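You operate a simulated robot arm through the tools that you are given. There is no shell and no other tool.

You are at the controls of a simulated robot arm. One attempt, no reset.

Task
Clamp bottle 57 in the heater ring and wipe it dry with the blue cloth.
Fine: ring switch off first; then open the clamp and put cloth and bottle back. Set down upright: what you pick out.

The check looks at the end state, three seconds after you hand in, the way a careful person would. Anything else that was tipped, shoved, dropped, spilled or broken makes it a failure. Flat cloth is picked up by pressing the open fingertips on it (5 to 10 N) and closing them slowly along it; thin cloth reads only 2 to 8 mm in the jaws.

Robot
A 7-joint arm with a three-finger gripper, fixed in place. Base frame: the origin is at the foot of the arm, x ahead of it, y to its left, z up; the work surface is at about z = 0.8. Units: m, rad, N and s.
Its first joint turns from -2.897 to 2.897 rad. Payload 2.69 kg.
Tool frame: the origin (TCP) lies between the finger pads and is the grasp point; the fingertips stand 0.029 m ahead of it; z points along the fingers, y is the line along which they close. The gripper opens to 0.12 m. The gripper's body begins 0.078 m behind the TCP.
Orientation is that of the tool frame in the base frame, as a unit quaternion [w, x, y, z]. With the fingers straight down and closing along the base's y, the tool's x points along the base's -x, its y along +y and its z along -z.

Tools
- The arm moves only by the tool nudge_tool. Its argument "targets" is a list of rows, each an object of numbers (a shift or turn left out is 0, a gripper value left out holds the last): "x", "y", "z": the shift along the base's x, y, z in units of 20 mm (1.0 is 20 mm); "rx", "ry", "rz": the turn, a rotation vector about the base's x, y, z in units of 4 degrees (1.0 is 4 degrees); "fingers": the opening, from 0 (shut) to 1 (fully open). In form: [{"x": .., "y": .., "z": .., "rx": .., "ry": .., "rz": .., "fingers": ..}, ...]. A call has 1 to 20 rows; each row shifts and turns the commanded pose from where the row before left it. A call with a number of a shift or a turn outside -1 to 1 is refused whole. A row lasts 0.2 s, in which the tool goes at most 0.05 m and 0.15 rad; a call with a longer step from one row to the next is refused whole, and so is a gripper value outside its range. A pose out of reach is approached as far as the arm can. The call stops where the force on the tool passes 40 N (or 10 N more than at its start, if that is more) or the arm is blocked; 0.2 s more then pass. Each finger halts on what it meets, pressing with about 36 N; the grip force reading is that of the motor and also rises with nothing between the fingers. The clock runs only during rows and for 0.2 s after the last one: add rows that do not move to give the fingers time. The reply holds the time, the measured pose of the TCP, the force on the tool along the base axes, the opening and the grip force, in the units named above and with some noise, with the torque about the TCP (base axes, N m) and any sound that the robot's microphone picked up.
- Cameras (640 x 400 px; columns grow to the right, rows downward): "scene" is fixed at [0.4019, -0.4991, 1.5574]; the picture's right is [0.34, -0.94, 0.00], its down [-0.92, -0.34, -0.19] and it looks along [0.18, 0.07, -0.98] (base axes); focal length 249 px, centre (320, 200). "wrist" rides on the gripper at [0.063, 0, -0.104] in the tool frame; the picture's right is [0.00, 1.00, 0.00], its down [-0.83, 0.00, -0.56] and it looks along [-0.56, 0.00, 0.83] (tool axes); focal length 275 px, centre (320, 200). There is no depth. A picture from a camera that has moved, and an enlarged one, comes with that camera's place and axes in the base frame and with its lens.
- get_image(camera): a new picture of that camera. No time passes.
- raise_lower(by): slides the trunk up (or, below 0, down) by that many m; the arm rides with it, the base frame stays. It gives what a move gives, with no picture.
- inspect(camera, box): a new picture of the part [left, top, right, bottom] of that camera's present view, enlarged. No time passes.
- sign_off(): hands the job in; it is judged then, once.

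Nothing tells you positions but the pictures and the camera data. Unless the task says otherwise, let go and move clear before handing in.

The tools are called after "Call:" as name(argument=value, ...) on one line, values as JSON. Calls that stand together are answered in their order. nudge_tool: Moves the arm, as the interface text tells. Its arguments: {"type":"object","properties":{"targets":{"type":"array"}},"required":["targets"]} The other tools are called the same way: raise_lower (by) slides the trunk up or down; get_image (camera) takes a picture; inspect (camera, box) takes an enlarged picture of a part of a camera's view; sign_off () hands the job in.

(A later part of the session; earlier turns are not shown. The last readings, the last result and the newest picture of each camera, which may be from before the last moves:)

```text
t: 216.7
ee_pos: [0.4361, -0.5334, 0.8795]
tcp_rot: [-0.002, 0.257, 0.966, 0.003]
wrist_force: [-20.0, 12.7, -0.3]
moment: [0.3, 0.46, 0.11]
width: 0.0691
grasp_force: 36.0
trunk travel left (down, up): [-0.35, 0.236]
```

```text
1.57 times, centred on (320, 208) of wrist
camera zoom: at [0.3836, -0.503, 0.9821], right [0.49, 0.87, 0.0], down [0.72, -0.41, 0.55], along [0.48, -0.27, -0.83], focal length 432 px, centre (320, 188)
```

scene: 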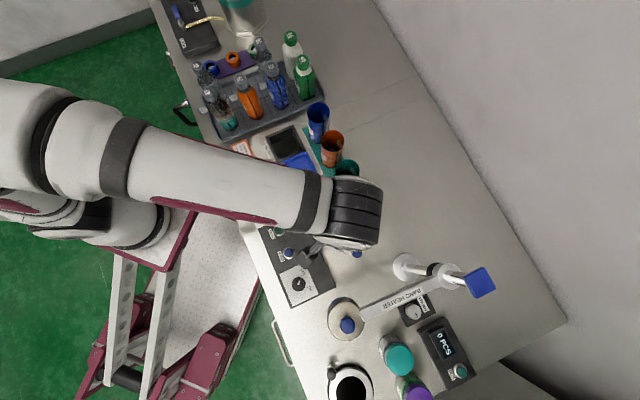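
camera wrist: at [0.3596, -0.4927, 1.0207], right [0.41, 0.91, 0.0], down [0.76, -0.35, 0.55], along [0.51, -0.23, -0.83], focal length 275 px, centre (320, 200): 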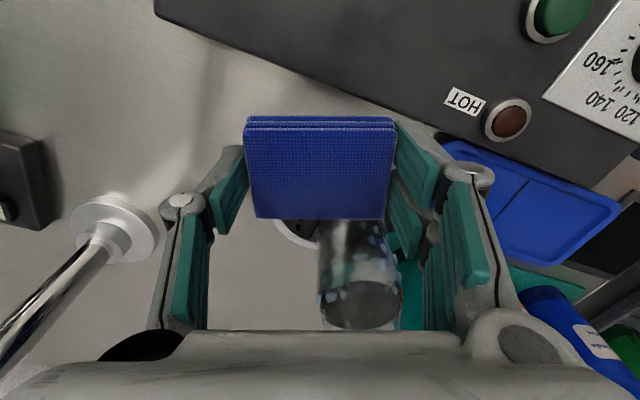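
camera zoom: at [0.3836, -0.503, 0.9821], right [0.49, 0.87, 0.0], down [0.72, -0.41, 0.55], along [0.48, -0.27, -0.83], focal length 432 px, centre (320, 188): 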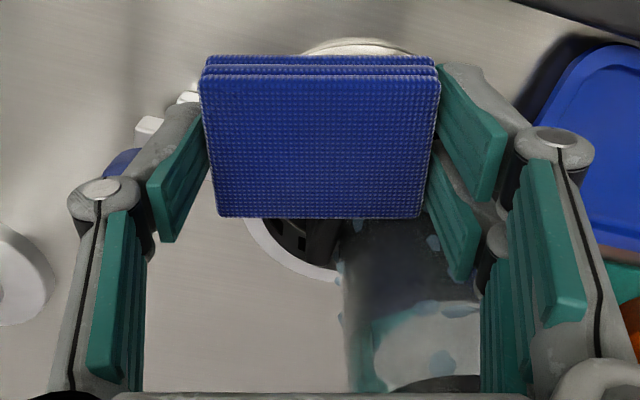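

Now the bottle is firm (24 N). I'll ease off to about 6–8 N and rub up, down and sideways here, then check those droplets.

Call:
nudge_tool(targets=[{"x": -0.06, "y": 0.034}, {}])

Call:
nudge_tool(targets=[{"z": 0.2}, {"z": 0.2}, {"z": 0.2}, {"z": 0.2}, {"z": -0.2}, {"z": -0.2}, {"z": -0.2}, {"z": -0.2}, {}])

Call:
inspect(camera="wrist", box=[200, 80, 440, 335])

```text
t: 217.3
ee_pos: [0.4375, -0.5333, 0.8778]
tcp_rot: [-0.002, 0.257, 0.966, 0.002]
wrist_force: [-21.4, 11.7, -2.8]
moment: [0.28, 0.53, 0.05]
width: 0.0689
grasp_force: 36.0
trunk travel left (down, up): [-0.35, 0.236]
```

```text
t: 219.0
ee_pos: [0.4393, -0.5339, 0.8867]
tcp_rot: [0.002, 0.256, 0.967, -0.002]
wrist_force: [-4.0, 10.0, 17.1]
moment: [0.15, -0.39, 0.27]
width: 0.0688
grasp_force: 36.5
trunk travel left (down, up): [-0.35, 0.236]
stopped in row 8: the force on the tool passed its limit at 48 N (the readings are from after the stop); the commanded pose is now the measured one
```

```text
1.57 times, centred on (320, 208) of wrist
camera zoom: at [0.3855, -0.5042, 0.9904], right [0.49, 0.87, 0.0], down [0.72, -0.41, 0.56], along [0.49, -0.28, -0.83], focal length 432 px, centre (320, 188)
```

zoom: 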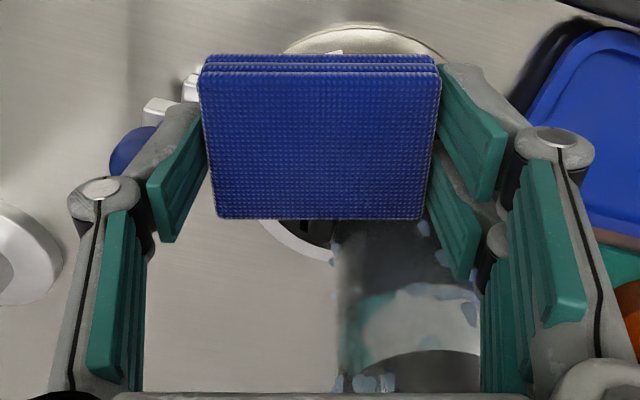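

That force was the pad catching the jaw, not the bottle — so the bottle is slimmer than I assumed (radius ≈ 25 mm), and down there the jaws are in the way. I'll lift off and check that nothing has shifted.

Call:
nudge_tool(targets=[{"z": 0.4}, {"z": 0.4, "x": -0.2, "y": 0.12}, {"z": 0.4, "x": -0.3, "y": 0.17}, {"z": 0.6, "x": -0.4, "y": 0.3}, {"z": 0.8, "x": -0.7, "y": 0.5}, {"z": 0.8, "x": -0.7, "y": 0.5}, {"x": -0.7, "y": 0.7}, {}])

Call:
get_image(camera="wrist")

Call:
inspect(camera="scene", box=[328, 208, 360, 232])

Call:
inspect(camera="scene", box=[310, 190, 390, 270])

```text
t: 220.8
ee_pos: [0.3801, -0.4895, 0.9529]
tcp_rot: [0.002, 0.257, 0.966, -0.001]
wrist_force: [0.3, -0.2, -0.7]
moment: [0.01, 0.0, 0.01]
width: 0.0687
grasp_force: 36.3
trunk travel left (down, up): [-0.35, 0.236]
```

```text
taken
camera wrist: at [0.326, -0.4593, 1.0567], right [0.49, 0.87, 0.0], down [0.72, -0.41, 0.56], along [0.49, -0.28, -0.83], focal length 275 px, centre (320, 200)
```

wrist: 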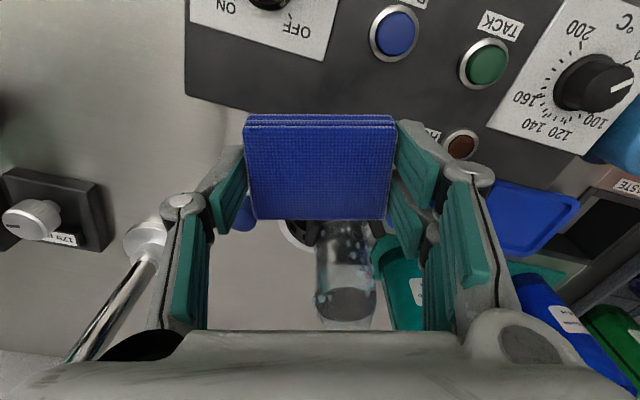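

```text
16.00 times, centred on (344, 220) of scene
camera zoom: at [0.4019, -0.4991, 1.5574], right [0.34, -0.94, 0.0], down [-0.92, -0.34, -0.19], along [0.18, 0.07, -0.98], focal length 3980 px, centre (-64, -120)
```

zoom: 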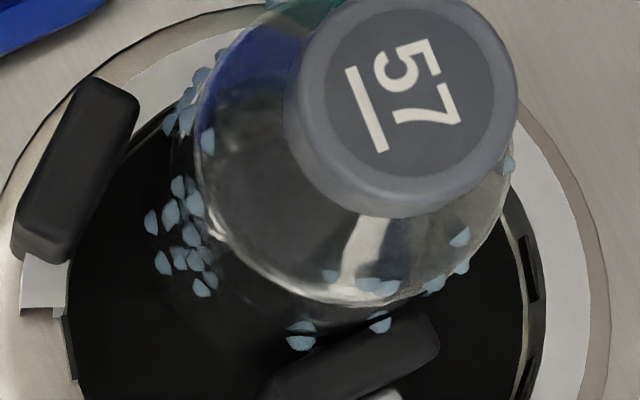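

```text
5.00 times, centred on (350, 230) of scene
camera zoom: at [0.4019, -0.4991, 1.5574], right [0.34, -0.94, 0.0], down [-0.92, -0.34, -0.19], along [0.18, 0.07, -0.98], focal length 1244 px, centre (170, 50)
```

zoom: 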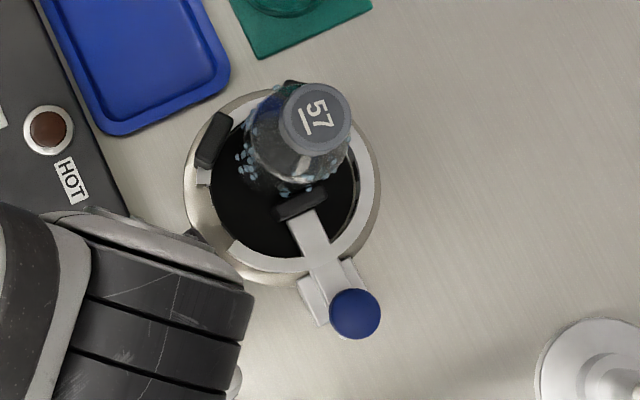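

The bottle has been nudged about 1 cm toward the far V-pad, and leans a little; it's still standing in the ring. That means from the near side it's now backed by that pad. I'll rub squarely at the near-side cluster just above the pads (z ≈ 0.875–0.90) with a proper, measured force.

Call:
nudge_tool(targets=[{"x": 0.6, "y": 0.12, "rz": -0.95}, {"x": 0.6, "y": 0.12, "rz": -0.95}, {"x": 0.6, "y": 0.12, "rz": -0.95}, {"x": 0.6, "y": 0.12, "rz": -0.95}, {"x": 0.6, "y": 0.1}, {"z": -0.6}, {"z": -0.6}, {"z": -0.6}, {"z": -0.5}, {}])

Call:
inspect(camera="wrist", box=[240, 190, 400, 335])

```text
t: 223.0
ee_pos: [0.4392, -0.4786, 0.9064]
tcp_rot: [0.003, 0.382, 0.924, -0.002]
wrist_force: [-0.1, -0.9, 0.4]
moment: [-0.01, 0.01, 0.01]
width: 0.0688
grasp_force: 35.4
trunk travel left (down, up): [-0.35, 0.236]
```

```text
2.76 times, centred on (320, 262) of wrist
camera zoom: at [0.3964, -0.4343, 1.0103], right [0.7, 0.71, 0.0], down [0.59, -0.58, 0.56], along [0.4, -0.39, -0.83], focal length 759 px, centre (320, 28)
```

zoom: 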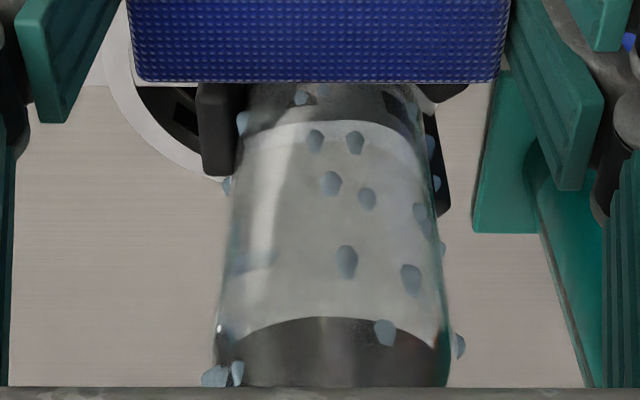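

Call:
nudge_tool(targets=[{"x": 0.35, "y": -0.2}, {"x": 0.25, "y": -0.25}, {"x": 0.2, "y": -0.2}, {}])

Call:
nudge_tool(targets=[{"x": 0.1, "y": -0.1}, {}])

Call:
nudge_tool(targets=[{"x": 0.08, "y": -0.08}, {}])

Call:
inspect(camera="wrist", box=[240, 190, 400, 335])

```text
t: 224.0
ee_pos: [0.4556, -0.4916, 0.908]
tcp_rot: [0.002, 0.382, 0.924, -0.001]
wrist_force: [0.0, -0.2, -0.4]
moment: [0.01, -0.02, 0.02]
width: 0.069
grasp_force: 35.8
trunk travel left (down, up): [-0.35, 0.236]
```

```text
t: 224.6
ee_pos: [0.4582, -0.493, 0.9072]
tcp_rot: [0.003, 0.382, 0.924, -0.001]
wrist_force: [-0.4, -0.3, -0.3]
moment: [-0.02, 0.01, 0.0]
width: 0.0689
grasp_force: 36.3
trunk travel left (down, up): [-0.35, 0.236]
```

```text
t: 225.2
ee_pos: [0.4601, -0.4952, 0.9075]
tcp_rot: [0.003, 0.382, 0.924, -0.001]
wrist_force: [-0.1, 0.2, -0.7]
moment: [0.01, 0.01, 0.0]
width: 0.069
grasp_force: 36.0
trunk travel left (down, up): [-0.35, 0.236]
```

```text
2.76 times, centred on (320, 262) of wrist
camera zoom: at [0.416, -0.4508, 1.0108], right [0.7, 0.71, 0.0], down [0.59, -0.58, 0.56], along [0.4, -0.39, -0.83], focal length 759 px, centre (320, 28)
```

zoom: 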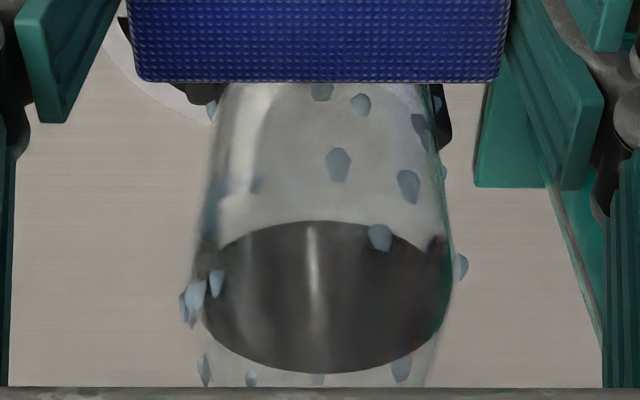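

Call:
nudge_tool(targets=[{"x": 0.08, "y": -0.08}, {}])

Call:
nudge_tool(targets=[{"x": 0.08, "y": -0.08}, {}])

Call:
nudge_tool(targets=[{"x": 0.08, "y": -0.08}, {}])

Call:
inspect(camera="wrist", box=[240, 190, 400, 335])

```text
t: 225.8
ee_pos: [0.4631, -0.4964, 0.908]
tcp_rot: [0.002, 0.382, 0.924, -0.001]
wrist_force: [-0.2, 0.6, -0.6]
moment: [-0.01, 0.0, 0.0]
width: 0.0688
grasp_force: 36.0
trunk travel left (down, up): [-0.35, 0.236]
```

```text
t: 226.4
ee_pos: [0.4643, -0.4982, 0.9063]
tcp_rot: [0.002, 0.382, 0.924, -0.001]
wrist_force: [-2.0, 2.6, 0.0]
moment: [0.06, 0.08, -0.01]
width: 0.069
grasp_force: 35.9
trunk travel left (down, up): [-0.35, 0.236]
```

```text
t: 227.0
ee_pos: [0.4625, -0.4998, 0.9081]
tcp_rot: [0.002, 0.382, 0.924, -0.001]
wrist_force: [-11.6, 11.8, 2.1]
moment: [0.29, 0.28, 0.07]
width: 0.069
grasp_force: 35.8
trunk travel left (down, up): [-0.35, 0.236]
```

```text
2.76 times, centred on (320, 262) of wrist
camera zoom: at [0.4197, -0.4549, 1.0109], right [0.7, 0.71, 0.0], down [0.59, -0.58, 0.56], along [0.4, -0.39, -0.83], focal length 759 px, centre (320, 28)
```

zoom: 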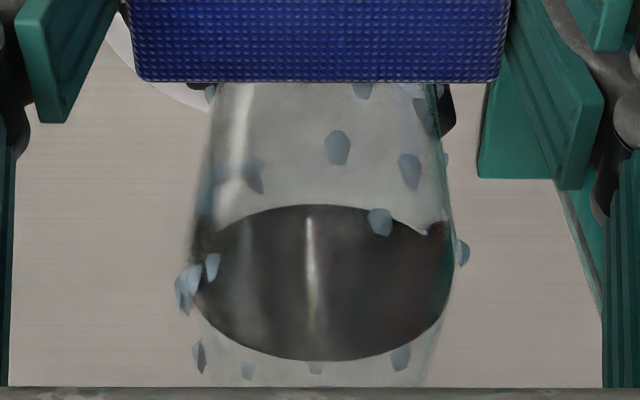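

Solid contact now: 16 N at z ≈ 0.884, without leaning. I'll ease slightly and rub with vertical and sideways strokes, then lift to check.

Call:
nudge_tool(targets=[{"x": -0.03, "y": 0.03}, {"z": 0.15}, {"z": 0.15}, {"z": 0.15}, {"z": -0.15}, {"z": -0.15}, {"z": -0.15}, {}])

Call:
nudge_tool(targets=[{"x": 0.15, "y": 0.15}, {"x": 0.15, "y": 0.15}, {"x": -0.15, "y": -0.15}, {"x": -0.15, "y": -0.15}, {"x": -0.15, "y": -0.15}, {"x": -0.15, "y": -0.15}, {"x": 0.15, "y": 0.15}, {"x": 0.15, "y": 0.15}, {}])

Call:
inspect(camera="wrist", box=[240, 190, 400, 335])

```text
t: 228.8
ee_pos: [0.4637, -0.4981, 0.9074]
tcp_rot: [0.002, 0.382, 0.924, -0.002]
wrist_force: [-2.2, 3.0, 1.1]
moment: [0.03, 0.04, 0.04]
width: 0.0688
grasp_force: 36.2
trunk travel left (down, up): [-0.35, 0.236]
```

```text
t: 230.8
ee_pos: [0.4639, -0.4984, 0.9068]
tcp_rot: [0.002, 0.382, 0.924, -0.002]
wrist_force: [-2.1, 0.9, 0.3]
moment: [0.0, 0.03, -0.04]
width: 0.0689
grasp_force: 36.0
trunk travel left (down, up): [-0.35, 0.236]
```

```text
2.76 times, centred on (320, 262) of wrist
camera zoom: at [0.4199, -0.4547, 1.0109], right [0.7, 0.71, 0.0], down [0.59, -0.58, 0.56], along [0.4, -0.39, -0.83], focal length 759 px, centre (320, 28)
```

zoom: 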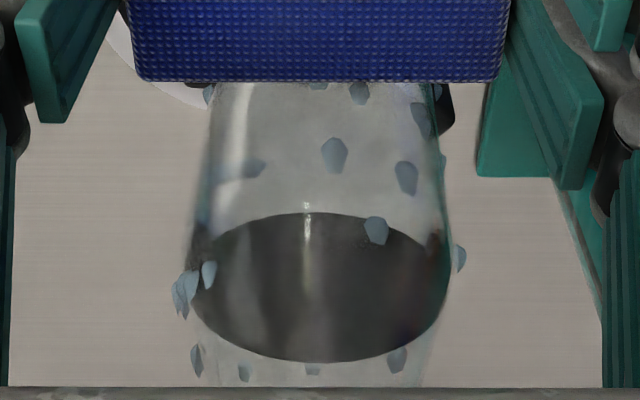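

Call:
nudge_tool(targets=[{"x": -0.4, "y": 0.33}, {"x": -0.4, "y": 0.33}, {"x": -0.43, "y": 0.33}, {}])

Call:
inspect(camera="wrist", box=[240, 190, 400, 335])

```text
t: 231.8
ee_pos: [0.4387, -0.4793, 0.9078]
tcp_rot: [0.003, 0.382, 0.924, -0.001]
wrist_force: [1.1, 0.0, -0.4]
moment: [-0.01, 0.03, 0.0]
width: 0.0688
grasp_force: 35.8
trunk travel left (down, up): [-0.35, 0.236]
```

```text
2.76 times, centred on (320, 262) of wrist
camera zoom: at [0.3953, -0.4349, 1.0109], right [0.7, 0.71, 0.0], down [0.59, -0.58, 0.56], along [0.4, -0.39, -0.83], focal length 759 px, centre (320, 28)
```

zoom: 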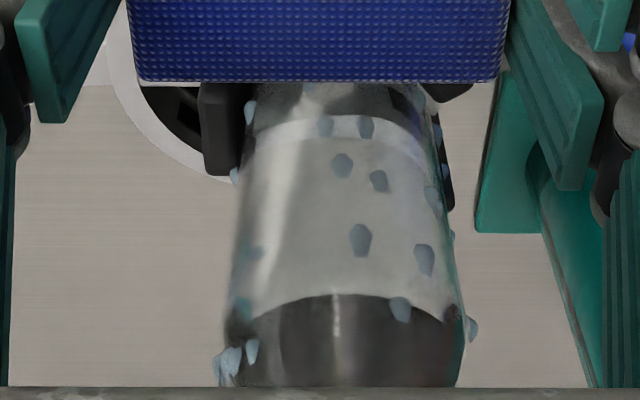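

Parallax shows the droplets still visible through the glass are on the far side; the near face may already be clear. I'll check from the scene camera.

Call:
nudge_tool(targets=[{"x": -0.6, "y": 0.6, "z": 0.5}, {"x": -0.7, "y": 0.7, "z": 0.6}, {"x": -0.7, "y": 0.7, "z": 0.6}, {"x": -0.5, "y": 0.5, "z": 0.6}, {}])

Call:
inspect(camera="scene", box=[328, 208, 360, 232])

Call:
inspect(camera="wrist", box=[240, 200, 400, 335])

```text
t: 233.0
ee_pos: [0.3889, -0.4288, 0.9527]
tcp_rot: [0.002, 0.381, 0.924, -0.001]
wrist_force: [-1.2, -0.4, -0.7]
moment: [0.02, 0.01, 0.0]
width: 0.0688
grasp_force: 35.6
trunk travel left (down, up): [-0.35, 0.236]
```

```text
16.00 times, centred on (344, 220) of scene
camera zoom: at [0.4019, -0.4991, 1.5574], right [0.34, -0.94, 0.0], down [-0.92, -0.34, -0.19], along [0.18, 0.07, -0.98], focal length 3980 px, centre (-64, -120)
```

zoom: 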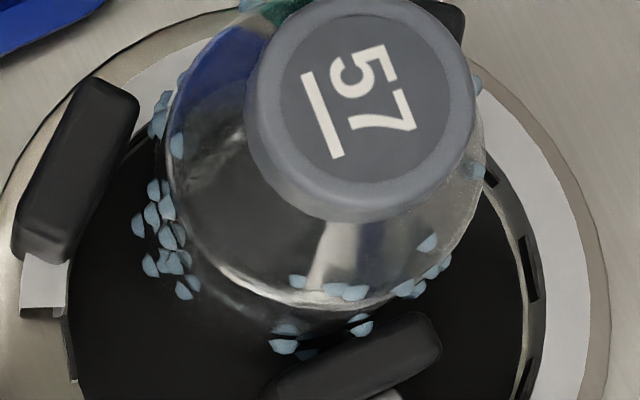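

```text
2.96 times, centred on (320, 268) of wrist
camera zoom: at [0.3449, -0.3846, 1.0566], right [0.7, 0.71, 0.0], down [0.59, -0.58, 0.56], along [0.4, -0.39, -0.83], focal length 816 px, centre (320, 0)
```

zoom: 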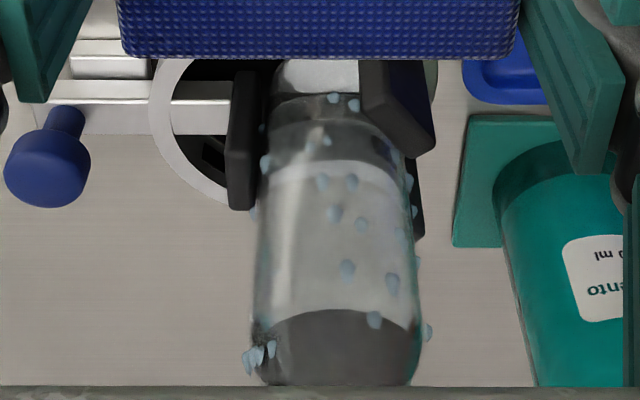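

Measured with a static bottle, the near droplets do remain after my brief rub. Perhaps it needs more rubbing at a steady force. I'll go back and rub repeatedly at around 8–10 N where the bottle is firm.

Call:
nudge_tool(targets=[{"x": 0.5, "y": -0.5, "z": -0.6}, {"x": 0.7, "y": -0.7, "z": -0.6}, {"x": 0.7, "y": -0.7, "z": -0.6}, {"x": 0.6, "y": -0.6, "z": -0.5}, {"x": 0.6, "y": -0.5}, {"x": 0.3, "y": -0.25}, {}])

Call:
nudge_tool(targets=[{"x": 0.12, "y": -0.1}, {}])

Call:
nudge_tool(targets=[{"x": 0.08, "y": -0.08}, {}])

```text
t: 234.6
ee_pos: [0.4569, -0.4938, 0.9069]
tcp_rot: [0.003, 0.382, 0.924, 0.0]
wrist_force: [0.9, 0.1, 0.5]
moment: [0.04, 0.01, 0.0]
width: 0.0686
grasp_force: 35.6
trunk travel left (down, up): [-0.35, 0.236]
```

```text
t: 235.2
ee_pos: [0.4589, -0.4954, 0.9069]
tcp_rot: [0.003, 0.382, 0.924, -0.001]
wrist_force: [-0.2, 0.4, 0.5]
moment: [0.01, 0.0, 0.03]
width: 0.0689
grasp_force: 35.6
trunk travel left (down, up): [-0.35, 0.236]
```

```text
t: 235.8
ee_pos: [0.4611, -0.4987, 0.908]
tcp_rot: [0.002, 0.383, 0.924, -0.001]
wrist_force: [-1.2, 0.1, 0.6]
moment: [0.06, 0.03, 0.01]
width: 0.069
grasp_force: 35.2
trunk travel left (down, up): [-0.35, 0.236]
```

Call:
nudge_tool(targets=[{"x": 0.1, "y": -0.1}, {}])

Call:
nudge_tool(targets=[{"x": 0.05, "y": -0.05}, {}])

```text
t: 236.4
ee_pos: [0.4624, -0.4992, 0.9068]
tcp_rot: [0.003, 0.381, 0.924, -0.002]
wrist_force: [-4.3, 1.9, 0.1]
moment: [0.07, 0.12, -0.05]
width: 0.0687
grasp_force: 36.3
trunk travel left (down, up): [-0.35, 0.236]
```

```text
t: 237.0
ee_pos: [0.4623, -0.5005, 0.909]
tcp_rot: [0.003, 0.381, 0.924, 0.0]
wrist_force: [-9.2, 5.8, 2.3]
moment: [0.13, 0.23, -0.01]
width: 0.0689
grasp_force: 35.8
trunk travel left (down, up): [-0.35, 0.236]
```

About 11 N. Rubbing sideways and vertically, many strokes.

Call:
nudge_tool(targets=[{"z": 0.3}, {"z": 0.3}, {"z": -0.3}, {"z": -0.3}, {"z": 0.3}, {"z": 0.3}, {"z": -0.3}, {"z": -0.3}, {"z": 0.3}, {"z": 0.3}, {"z": -0.3}, {"z": -0.3}, {"z": 0.3}, {"z": 0.3}, {"z": -0.3}, {"z": -0.3}, {}])

Call:
nudge_tool(targets=[{"x": 0.04, "y": -0.04}, {"x": 0.25, "y": 0.25}, {"x": -0.25, "y": -0.25}, {"x": -0.25, "y": -0.25}, {"x": 0.25, "y": 0.25}, {"x": 0.25, "y": 0.25}, {"x": -0.25, "y": -0.25}, {"x": -0.25, "y": -0.25}, {"x": 0.25, "y": 0.25}, {"x": 0.25, "y": 0.25}, {"x": -0.25, "y": -0.25}, {}])

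Call:
inspect(camera="wrist", box=[240, 190, 400, 335])

```text
t: 240.6
ee_pos: [0.4639, -0.5003, 0.9066]
tcp_rot: [0.003, 0.382, 0.924, -0.001]
wrist_force: [-4.9, 3.2, 1.1]
moment: [0.09, 0.06, -0.01]
width: 0.0686
grasp_force: 35.9
trunk travel left (down, up): [-0.35, 0.236]
```

```text
t: 243.2
ee_pos: [0.4647, -0.5017, 0.9066]
tcp_rot: [0.002, 0.382, 0.924, -0.001]
wrist_force: [-1.2, 2.5, 0.5]
moment: [0.08, 0.02, 0.03]
width: 0.069
grasp_force: 36.2
trunk travel left (down, up): [-0.35, 0.236]
```

```text
2.76 times, centred on (320, 262) of wrist
camera zoom: at [0.4214, -0.4575, 1.0108], right [0.7, 0.71, 0.0], down [0.59, -0.58, 0.56], along [0.4, -0.39, -0.83], focal length 759 px, centre (320, 28)
```

zoom: 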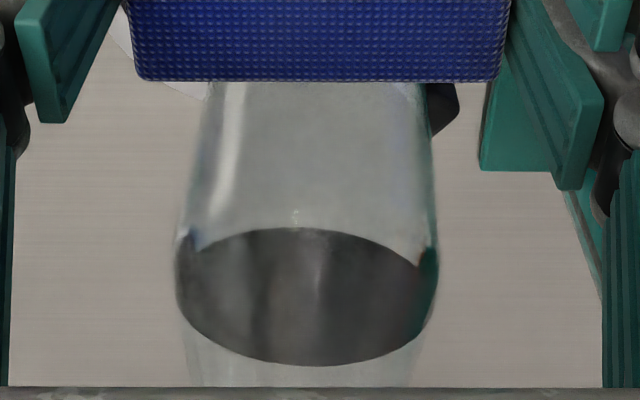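

All the droplets have vanished — the rubbing added up. I'll back off and verify from both cameras.

Call:
nudge_tool(targets=[{"x": -0.4, "y": 0.4}, {"x": -0.6, "y": 0.6, "z": 0.4}, {"x": -0.7, "y": 0.7, "z": 0.6}, {"x": -0.7, "y": 0.7, "z": 0.6}, {"x": -0.6, "y": 0.6, "z": 0.6}, {}])

Call:
inspect(camera="scene", box=[328, 208, 360, 232])

Call:
inspect(camera="wrist", box=[240, 200, 400, 335])

Call:
get_image(camera="scene")

```text
t: 244.6
ee_pos: [0.4058, -0.4414, 0.9516]
tcp_rot: [0.002, 0.382, 0.924, -0.001]
wrist_force: [-0.7, 0.1, -0.1]
moment: [0.03, -0.01, -0.03]
width: 0.0689
grasp_force: 35.5
trunk travel left (down, up): [-0.35, 0.236]
```

```text
16.00 times, centred on (344, 220) of scene
camera zoom: at [0.4019, -0.4991, 1.5574], right [0.34, -0.94, 0.0], down [-0.92, -0.34, -0.19], along [0.18, 0.07, -0.98], focal length 3980 px, centre (-64, -120)
```

zoom: 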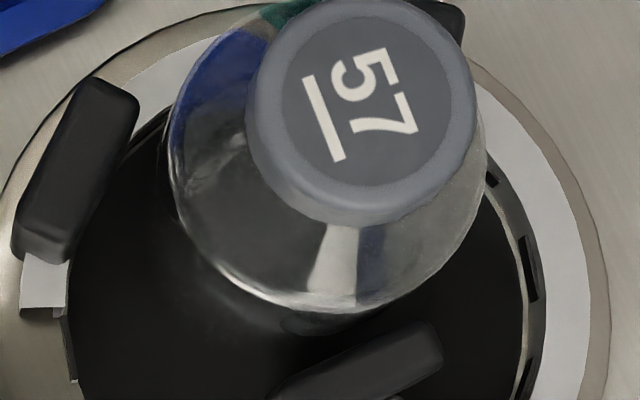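

```text
2.96 times, centred on (320, 268) of wrist
camera zoom: at [0.3615, -0.397, 1.0551], right [0.7, 0.71, 0.0], down [0.59, -0.58, 0.56], along [0.4, -0.39, -0.83], focal length 816 px, centre (320, 0)
```

zoom: 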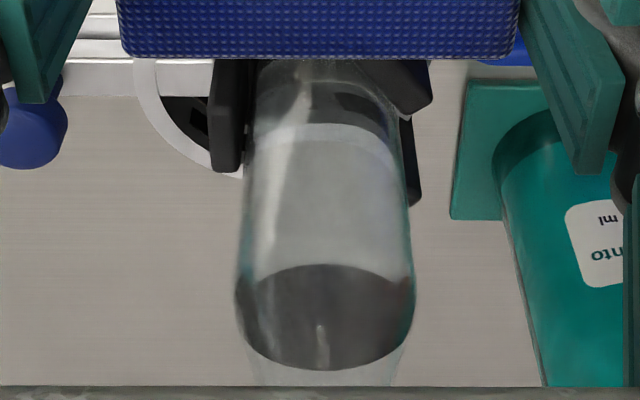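

```text
taken
```

scene: 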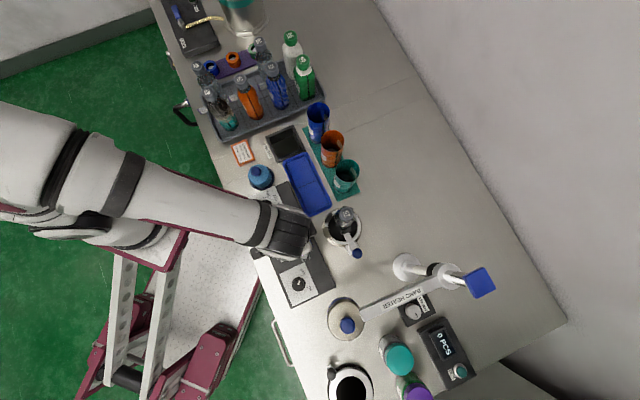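

The bottle is completely dry from both views. Now I'll put the cloth back: carry the pad to its place in the tray, centred at (0.574, -0.396).

Call:
nudge_tool(targets=[{"z": 0.9}, {"z": 0.9}, {"x": 0.7, "y": 0.19, "z": 0.6}, {"x": 0.7, "y": 0.19}, {"x": 0.7, "y": 0.19}, {"x": 0.7, "y": 0.19}, {"x": 0.7, "y": 0.19}, {"x": 0.7, "y": 0.19}, {"x": 0.7, "y": 0.19}, {"x": 0.7, "y": 0.19}, {"x": 0.7, "y": 0.19}, {"x": 0.7, "y": 0.19}, {"x": 0.7, "y": 0.19}, {"x": 0.7, "y": 0.2, "rz": -0.1}, {}])

Call:
get_image(camera="wrist")

```text
t: 247.8
ee_pos: [0.5723, -0.3955, 0.9993]
tcp_rot: [0.002, 0.386, 0.923, -0.001]
wrist_force: [0.3, -0.9, -0.4]
moment: [-0.01, 0.0, 0.02]
width: 0.0688
grasp_force: 36.2
trunk travel left (down, up): [-0.35, 0.236]
```

```text
taken
camera wrist: at [0.5294, -0.3509, 1.1025], right [0.71, 0.71, 0.0], down [0.59, -0.59, 0.56], along [0.4, -0.4, -0.83], focal length 275 px, centre (320, 200)
```

wrist: 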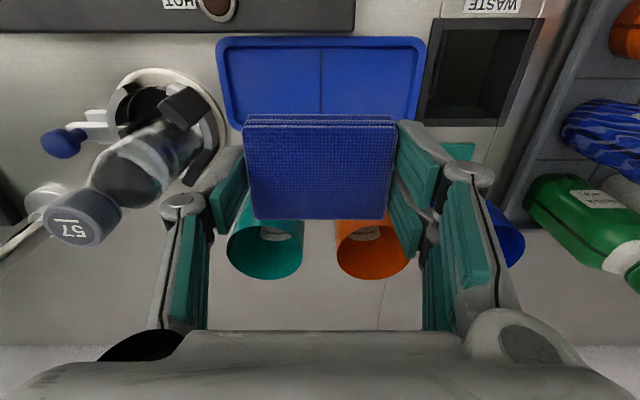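

The tray's centre line is exactly below the pad. Lowering.

Call:
nudge_tool(targets=[{"x": 0.05, "z": -0.9}, {"z": -0.9}, {"z": -0.9}, {"z": -0.9}, {"z": -0.9}, {"z": -0.9}, {"z": -0.9}, {"z": -0.7}, {"z": -0.4}, {}])

Call:
inspect(camera="wrist", box=[180, 40, 460, 235])

```text
t: 250.0
ee_pos: [0.5734, -0.3947, 0.8498]
tcp_rot: [0.003, 0.385, 0.923, -0.002]
wrist_force: [-0.6, -0.6, -0.6]
moment: [-0.02, -0.02, 0.0]
width: 0.0692
grasp_force: 36.4
trunk travel left (down, up): [-0.35, 0.236]
```

```text
2.05 times, centred on (320, 138) of wrist
camera zoom: at [0.5303, -0.3508, 0.9544], right [0.71, 0.71, 0.0], down [0.59, -0.59, 0.56], along [0.4, -0.4, -0.83], focal length 565 px, centre (320, 328)
```

zoom: 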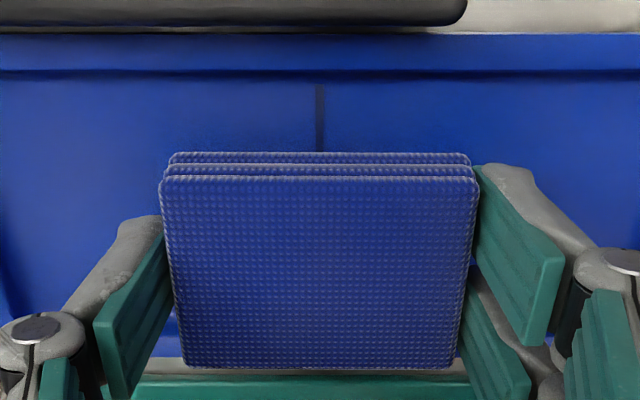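

Call:
nudge_tool(targets=[{"z": -0.25}, {"z": -0.2}, {"z": -0.1}, {}])

Call:
nudge_tool(targets=[{"z": -0.08}, {}])

```text
t: 251.0
ee_pos: [0.5744, -0.3952, 0.8415]
tcp_rot: [0.002, 0.386, 0.923, -0.002]
wrist_force: [-0.6, -0.9, -0.5]
moment: [0.0, -0.02, 0.01]
width: 0.069
grasp_force: 36.1
trunk travel left (down, up): [-0.35, 0.236]
```

```text
t: 251.6
ee_pos: [0.5744, -0.3966, 0.8387]
tcp_rot: [0.001, 0.385, 0.923, -0.002]
wrist_force: [0.0, 0.2, 0.1]
moment: [-0.01, -0.01, 0.02]
width: 0.0687
grasp_force: 36.2
trunk travel left (down, up): [-0.35, 0.236]
```

Call:
nudge_tool(targets=[{"z": -0.1}, {}])

Call:
nudge_tool(targets=[{"z": -0.06}, {}])

Call:
inspect(camera="wrist", box=[180, 40, 460, 235])

```text
t: 252.2
ee_pos: [0.5739, -0.3951, 0.8371]
tcp_rot: [0.003, 0.386, 0.923, -0.002]
wrist_force: [-0.4, -0.5, -0.3]
moment: [0.0, -0.03, -0.04]
width: 0.0689
grasp_force: 35.7
trunk travel left (down, up): [-0.35, 0.236]
```

```text
t: 252.8
ee_pos: [0.5742, -0.3965, 0.8349]
tcp_rot: [0.002, 0.385, 0.923, -0.001]
wrist_force: [0.0, 0.7, -0.5]
moment: [-0.05, 0.01, 0.0]
width: 0.0689
grasp_force: 35.9
trunk travel left (down, up): [-0.35, 0.236]
```

```text
2.05 times, centred on (320, 138) of wrist
camera zoom: at [0.5305, -0.3515, 0.9392], right [0.71, 0.71, 0.0], down [0.59, -0.59, 0.56], along [0.4, -0.4, -0.83], focal length 565 px, centre (320, 328)
```

zoom: 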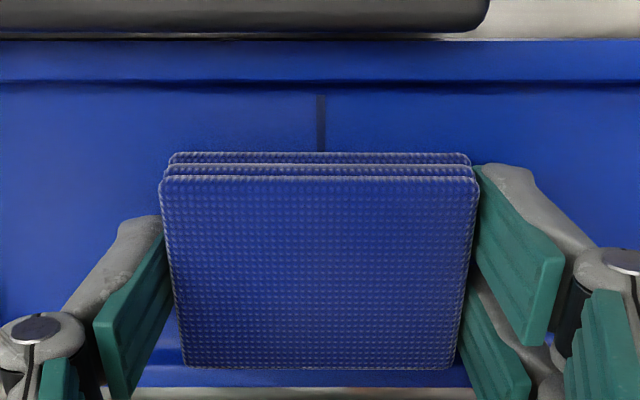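

The pad is centred in the tray within a millimetre or two. A last small lowering, then I'll open the fingers.

Call:
nudge_tool(targets=[{"z": -0.05}, {}])

Call:
nudge_tool(targets=[{"fingers": 0.58}, {"fingers": 0.62}, {"fingers": 0.68}, {"fingers": 0.76}, {}])

Call:
nudge_tool(targets=[{"z": 0.3}, {"z": 0.5}, {"z": 0.8}, {"z": 0.8}, {"z": 0.8}, {"z": 0.8}, {"z": 0.8}, {}])

Call:
get_image(camera="wrist")

Call:
get_image(camera="scene")

```text
t: 253.4
ee_pos: [0.5738, -0.3942, 0.8353]
tcp_rot: [0.002, 0.385, 0.923, -0.002]
wrist_force: [0.4, 0.7, -1.0]
moment: [0.0, -0.04, 0.0]
width: 0.0688
grasp_force: 36.0
trunk travel left (down, up): [-0.35, 0.236]
```

```text
t: 254.6
ee_pos: [0.5732, -0.3959, 0.8351]
tcp_rot: [0.002, 0.385, 0.923, -0.002]
wrist_force: [-0.6, -0.4, -0.6]
moment: [0.04, -0.03, 0.0]
width: 0.0912
grasp_force: 0.0
trunk travel left (down, up): [-0.35, 0.236]
```

```text
t: 256.4
ee_pos: [0.5737, -0.3959, 0.9309]
tcp_rot: [0.002, 0.385, 0.923, -0.002]
wrist_force: [0.7, -0.5, 0.7]
moment: [-0.02, -0.02, -0.01]
width: 0.091
grasp_force: 0.1
trunk travel left (down, up): [-0.35, 0.236]
```

```text
taken
camera wrist: at [0.5304, -0.3512, 1.0346], right [0.71, 0.71, 0.0], down [0.59, -0.59, 0.56], along [0.4, -0.4, -0.83], focal length 275 px, centre (320, 200)
```

wrist: 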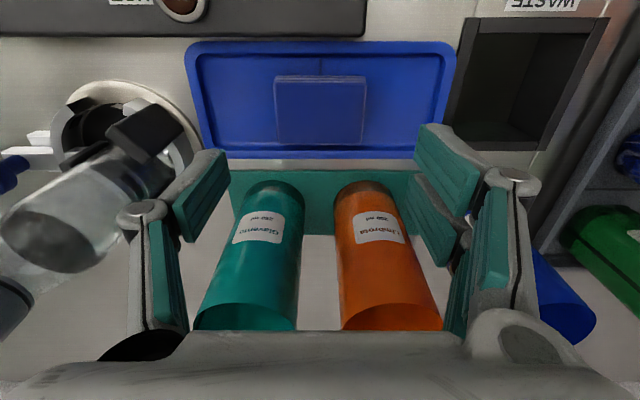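

```text
taken
```

scene: 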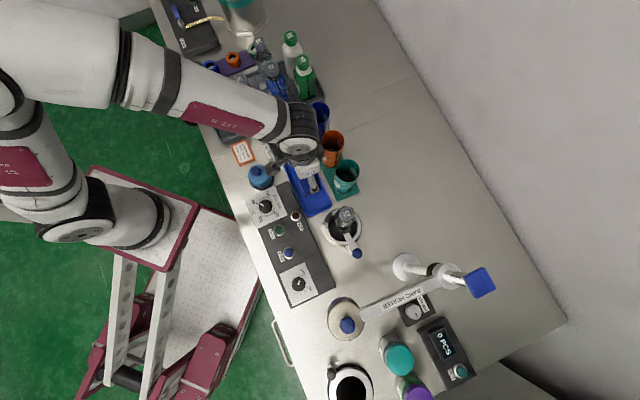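

The cloth lies back in its tray. Now the clamp: I'll check how the bottle stands before opening it.

Call:
inspect(camera="scene", box=[318, 200, 378, 262])

Call:
inspect(camera="scene", box=[270, 130, 370, 220])

Call:
inspect(camera="wrist", box=[0, 70, 200, 320])

```text
6.45 times, centred on (348, 231) of scene
camera zoom: at [0.4019, -0.4991, 1.5574], right [0.34, -0.94, 0.0], down [-0.92, -0.34, -0.19], along [0.18, 0.07, -0.98], focal length 1605 px, centre (139, 0)
```

zoom: 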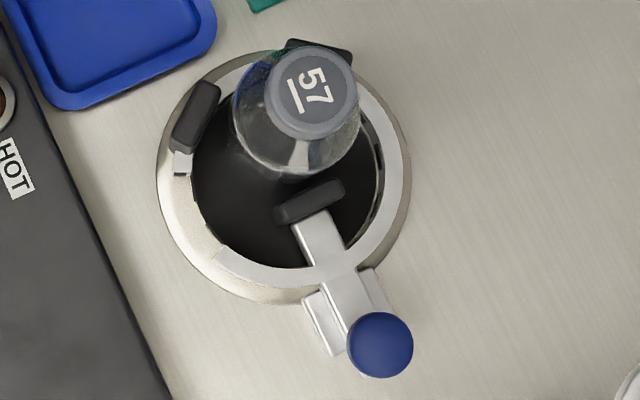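

```text
4.44 times, centred on (320, 175) of scene
camera zoom: at [0.4019, -0.4991, 1.5574], right [0.34, -0.94, 0.0], down [-0.92, -0.34, -0.19], along [0.18, 0.07, -0.98], focal length 1106 px, centre (320, 311)
```

zoom: 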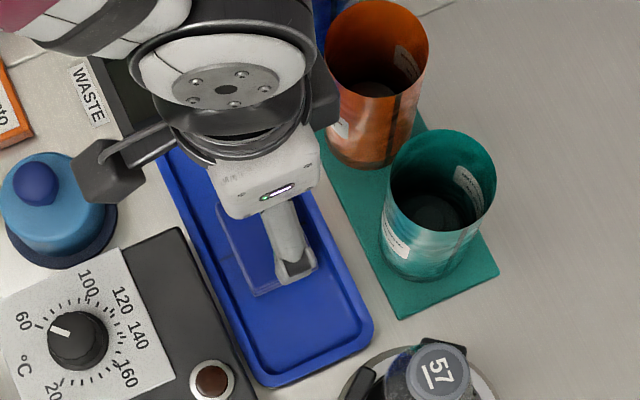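

```text
1.60 times, centred on (100, 195) of wrist
camera zoom: at [0.5304, -0.3512, 1.0346], right [0.71, 0.71, 0.0], down [0.59, -0.59, 0.56], along [0.4, -0.4, -0.83], focal length 440 px, centre (672, 208)
```

zoom: 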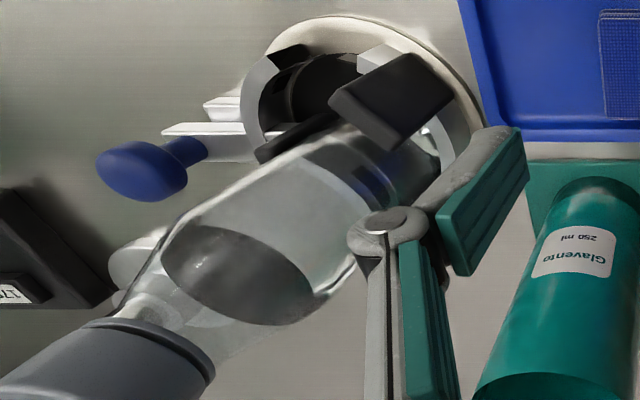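

The bottle stands upright in the ring. I'll rise, turn the tool back to the lever orientation and go above the knob, as before.

Call:
nudge_tool(targets=[{"z": 1}, {"z": 1}, {"z": 1}, {"z": 1}, {"z": 1, "fingers": 0.6}, {"z": 1, "fingers": 0.45}, {"z": 1}, {"z": 1}, {"z": 1}, {"z": 1}, {"z": 0.4}, {"rz": 1, "x": -0.4, "y": -0.5}, {"rz": 1, "x": -0.4, "y": -0.5}, {"rz": 1, "x": -0.4, "y": -0.5}, {"rz": 1, "x": -0.4, "y": -0.5}, {"rz": 1, "x": -0.4, "y": -0.5}, {"rz": 1, "x": -0.4, "y": -0.5}, {"rz": 1, "x": -0.4, "y": -0.5}, {"rz": 1, "x": -0.4, "y": -0.5}])

Call:
nudge_tool(targets=[{"rz": 1, "x": -0.4, "y": -0.5}, {"rz": 1, "x": -0.4, "y": -0.5}, {"rz": 1, "x": -0.4, "y": -0.5}, {"rz": 1, "x": -0.4, "y": -0.5}, {"rz": 1, "x": -0.4, "y": -0.5}, {"rz": 1, "x": -0.4, "y": -0.5}, {"rz": 1, "x": -0.4, "y": -0.5}, {"rz": 1, "x": -0.4, "y": -0.5}, {"rz": 1, "x": -0.4, "y": -0.5}, {"rz": 1, "x": -0.4, "y": -0.5}, {"rz": 1, "y": -0.5}, {"rz": 1, "y": -0.5}, {"rz": 1}, {"rz": 1}, {"rz": 0.55}, {"rx": -0.56, "ry": 0.56}, {"rx": -0.56, "ry": 0.56}, {"rx": -0.56, "ry": 0.56}, {"rx": -0.56, "ry": 0.56}, {}])

Call:
get_image(camera="wrist")

Call:
get_image(camera="scene")

```text
t: 260.4
ee_pos: [0.5107, -0.4747, 1.1387]
tcp_rot: [0.002, 0.115, 0.993, 0.0]
wrist_force: [-0.2, -0.5, -0.3]
moment: [0.02, 0.02, -0.01]
width: 0.0538
grasp_force: 0.1
trunk travel left (down, up): [-0.35, 0.236]
```

```text
t: 264.6
ee_pos: [0.4287, -0.5951, 1.139]
tcp_rot: [-0.1, -0.38, 0.918, -0.042]
wrist_force: [-0.2, 0.7, 0.4]
moment: [0.05, -0.01, -0.03]
width: 0.0538
grasp_force: 0.0
trunk travel left (down, up): [-0.35, 0.236]
```

```text
taken
camera wrist: at [0.4037, -0.6244, 1.2532], right [-0.71, 0.7, 0.0], down [0.66, 0.66, 0.36], along [0.26, 0.26, -0.93], focal length 275 px, centre (320, 200)
```

wrist: 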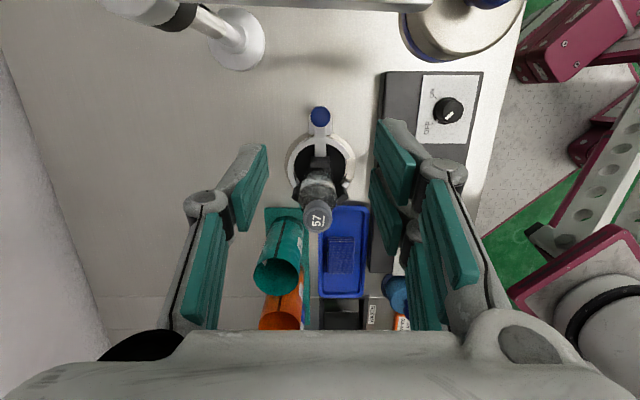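

```text
taken
```

scene: 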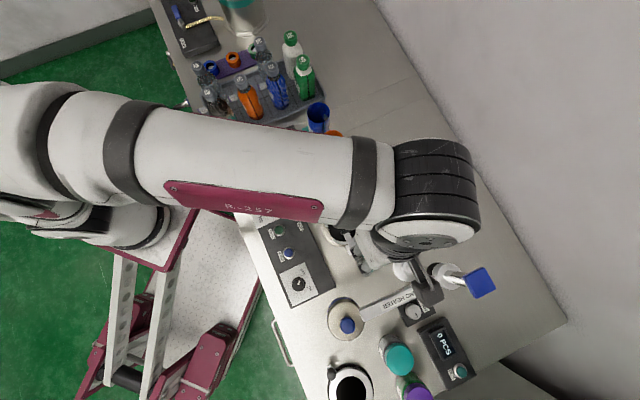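

Pose reproduced exactly. Descending above the knob.

Call:
nudge_tool(targets=[{"z": -0.9}, {"z": -0.9}, {"z": -0.9}, {"z": -0.9}, {"z": -0.9}, {"z": -0.9}, {"z": -0.9}, {"z": -0.9}, {"z": -0.9}, {"z": -0.9}, {"z": -0.9}, {"z": -0.9}, {"z": -0.8}, {}])

Call:
get_image(camera="wrist")

Call:
inspect(camera="scene", box=[310, 190, 502, 310])

```text
t: 267.6
ee_pos: [0.4295, -0.5955, 0.9065]
tcp_rot: [-0.099, -0.38, 0.919, -0.041]
wrist_force: [0.3, 0.1, -0.7]
moment: [0.01, 0.02, 0.01]
width: 0.0542
grasp_force: 0.0
trunk travel left (down, up): [-0.35, 0.236]
```

```text
taken
camera wrist: at [0.4039, -0.6239, 1.0215], right [-0.71, 0.7, 0.0], down [0.66, 0.66, 0.37], along [0.26, 0.26, -0.93], focal length 275 px, centre (320, 200)
```

wrist: 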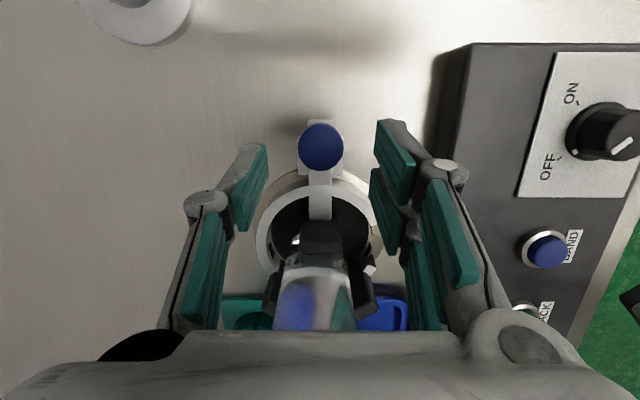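

```text
3.33 times, centred on (406, 250) of scene
camera zoom: at [0.4019, -0.4991, 1.5574], right [0.34, -0.94, 0.0], down [-0.92, -0.34, -0.19], along [0.18, 0.07, -0.98], focal length 829 px, centre (33, 33)
```

zoom: 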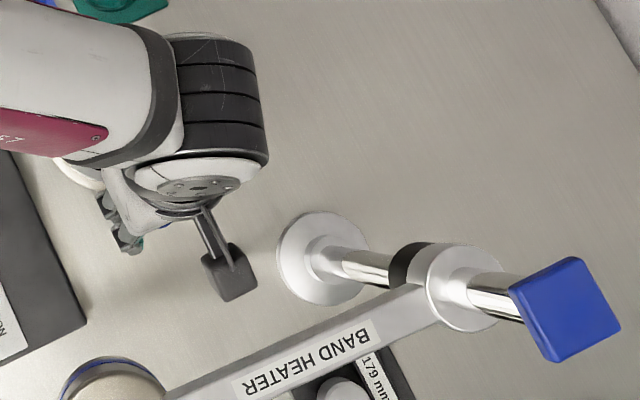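

Centred on the knob with good clearance. I'll lower around it and grip.

Call:
nudge_tool(targets=[{"z": -0.7}, {"z": -0.7}, {"z": -0.6}, {"z": -0.25}, {}, {"fingers": 0.35}, {"fingers": 0.25}, {"fingers": 0.15}, {"fingers": 0.15}])

Call:
inspect(camera="wrist", box=[200, 80, 440, 330])

```text
t: 269.6
ee_pos: [0.4296, -0.5956, 0.8602]
tcp_rot: [-0.099, -0.38, 0.919, -0.041]
wrist_force: [-3.4, 4.1, -0.6]
moment: [-0.19, -0.25, -0.1]
width: 0.0272
grasp_force: 45.2
trunk travel left (down, up): [-0.35, 0.236]
```

```text
1.60 times, centred on (320, 205) of wrist
camera zoom: at [0.4037, -0.6238, 0.9761], right [-0.71, 0.71, 0.0], down [0.66, 0.66, 0.37], along [0.26, 0.26, -0.93], focal length 440 px, centre (320, 192)
```

zoom: 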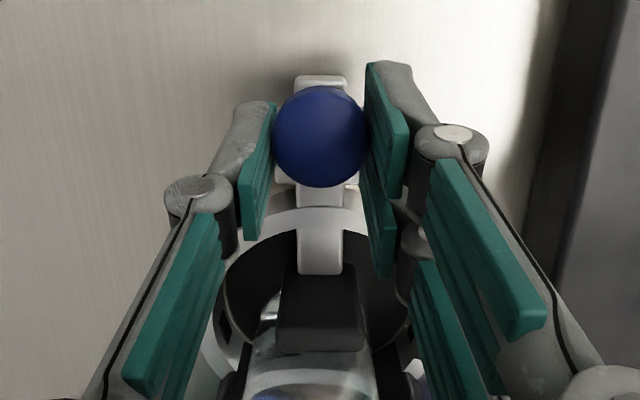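

The knob is held. I'll pull it straight out along its guide in small steps.

Call:
nudge_tool(targets=[{"x": -0.1, "y": -0.1}, {"x": -0.12, "y": -0.12}, {"x": -0.12, "y": -0.12}, {}])

Call:
inspect(camera="wrist", box=[200, 80, 440, 330])

```text
t: 270.6
ee_pos: [0.4234, -0.6008, 0.8608]
tcp_rot: [-0.099, -0.38, 0.919, -0.041]
wrist_force: [-0.7, 9.2, -1.4]
moment: [0.08, -0.37, 0.34]
width: 0.0274
grasp_force: 45.1
trunk travel left (down, up): [-0.35, 0.236]
```

```text
1.60 times, centred on (320, 205) of wrist
camera zoom: at [0.397, -0.6307, 0.9762], right [-0.71, 0.7, 0.0], down [0.66, 0.66, 0.37], along [0.26, 0.26, -0.93], focal length 440 px, centre (320, 192)
```

zoom: 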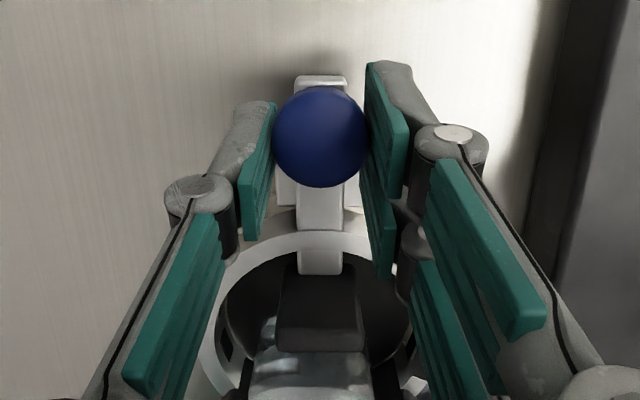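

Call:
nudge_tool(targets=[{"x": -0.15, "y": -0.08, "rx": -0.1, "ry": 0.1}, {"x": -0.13, "y": -0.1, "rx": -0.1, "ry": 0.1}, {"x": -0.12, "y": -0.12, "rx": -0.1, "ry": 0.1}, {"x": -0.12, "y": -0.12, "rx": -0.1, "ry": 0.1}, {}])

Call:
inspect(camera="wrist", box=[200, 80, 440, 330])

Call:
inspect(camera="scene", box=[310, 190, 502, 310])

```text
t: 271.8
ee_pos: [0.4125, -0.6119, 0.8601]
tcp_rot: [-0.117, -0.379, 0.916, -0.05]
wrist_force: [7.2, 1.1, -12.2]
moment: [-0.17, -0.6, 0.2]
width: 0.0272
grasp_force: 45.2
trunk travel left (down, up): [-0.35, 0.236]
```

```text
1.60 times, centred on (320, 205) of wrist
camera zoom: at [0.3904, -0.6369, 0.9774], right [-0.71, 0.7, 0.0], down [0.67, 0.67, 0.33], along [0.23, 0.23, -0.94], focal length 440 px, centre (320, 192)
```

zoom: 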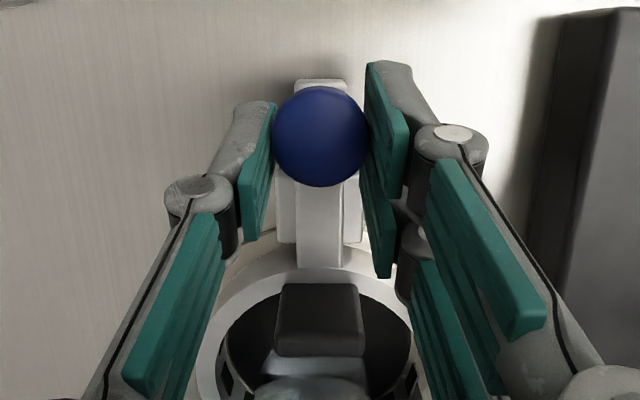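

```text
3.33 times, centred on (406, 250) of scene
camera zoom: at [0.4019, -0.4991, 1.5574], right [0.34, -0.94, 0.0], down [-0.92, -0.34, -0.19], along [0.18, 0.07, -0.98], focal length 829 px, centre (33, 33)
```

zoom: 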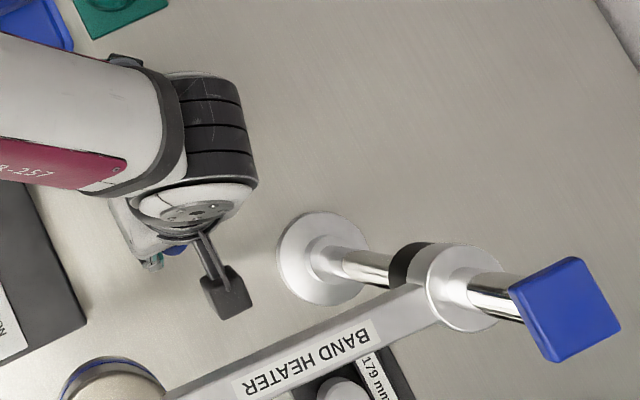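

Call:
nudge_tool(targets=[{"x": -0.11, "y": -0.11, "z": -0.03, "rx": -0.1, "ry": 0.1}, {"x": -0.11, "y": -0.11, "z": -0.03, "rx": -0.1, "ry": 0.1}, {"x": -0.1, "y": -0.1, "rx": -0.1, "ry": 0.1}, {}])

Call:
inspect(camera="wrist", box=[200, 80, 440, 330])

```text
t: 272.8
ee_pos: [0.4088, -0.617, 0.8597]
tcp_rot: [-0.13, -0.379, 0.915, -0.055]
wrist_force: [15.3, 12.3, 8.0]
moment: [0.15, -0.67, 0.11]
width: 0.0273
grasp_force: 45.1
trunk travel left (down, up): [-0.35, 0.236]
```

```text
1.60 times, centred on (320, 205) of wrist
camera zoom: at [0.3877, -0.6395, 0.9781], right [-0.71, 0.7, 0.0], down [0.67, 0.68, 0.3], along [0.21, 0.21, -0.95], focal length 440 px, centre (320, 192)
```

zoom: 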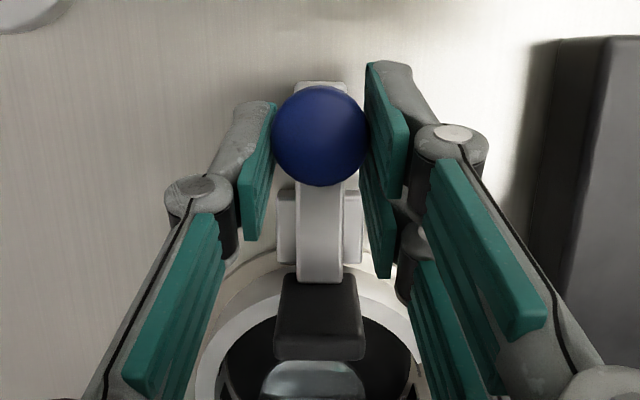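

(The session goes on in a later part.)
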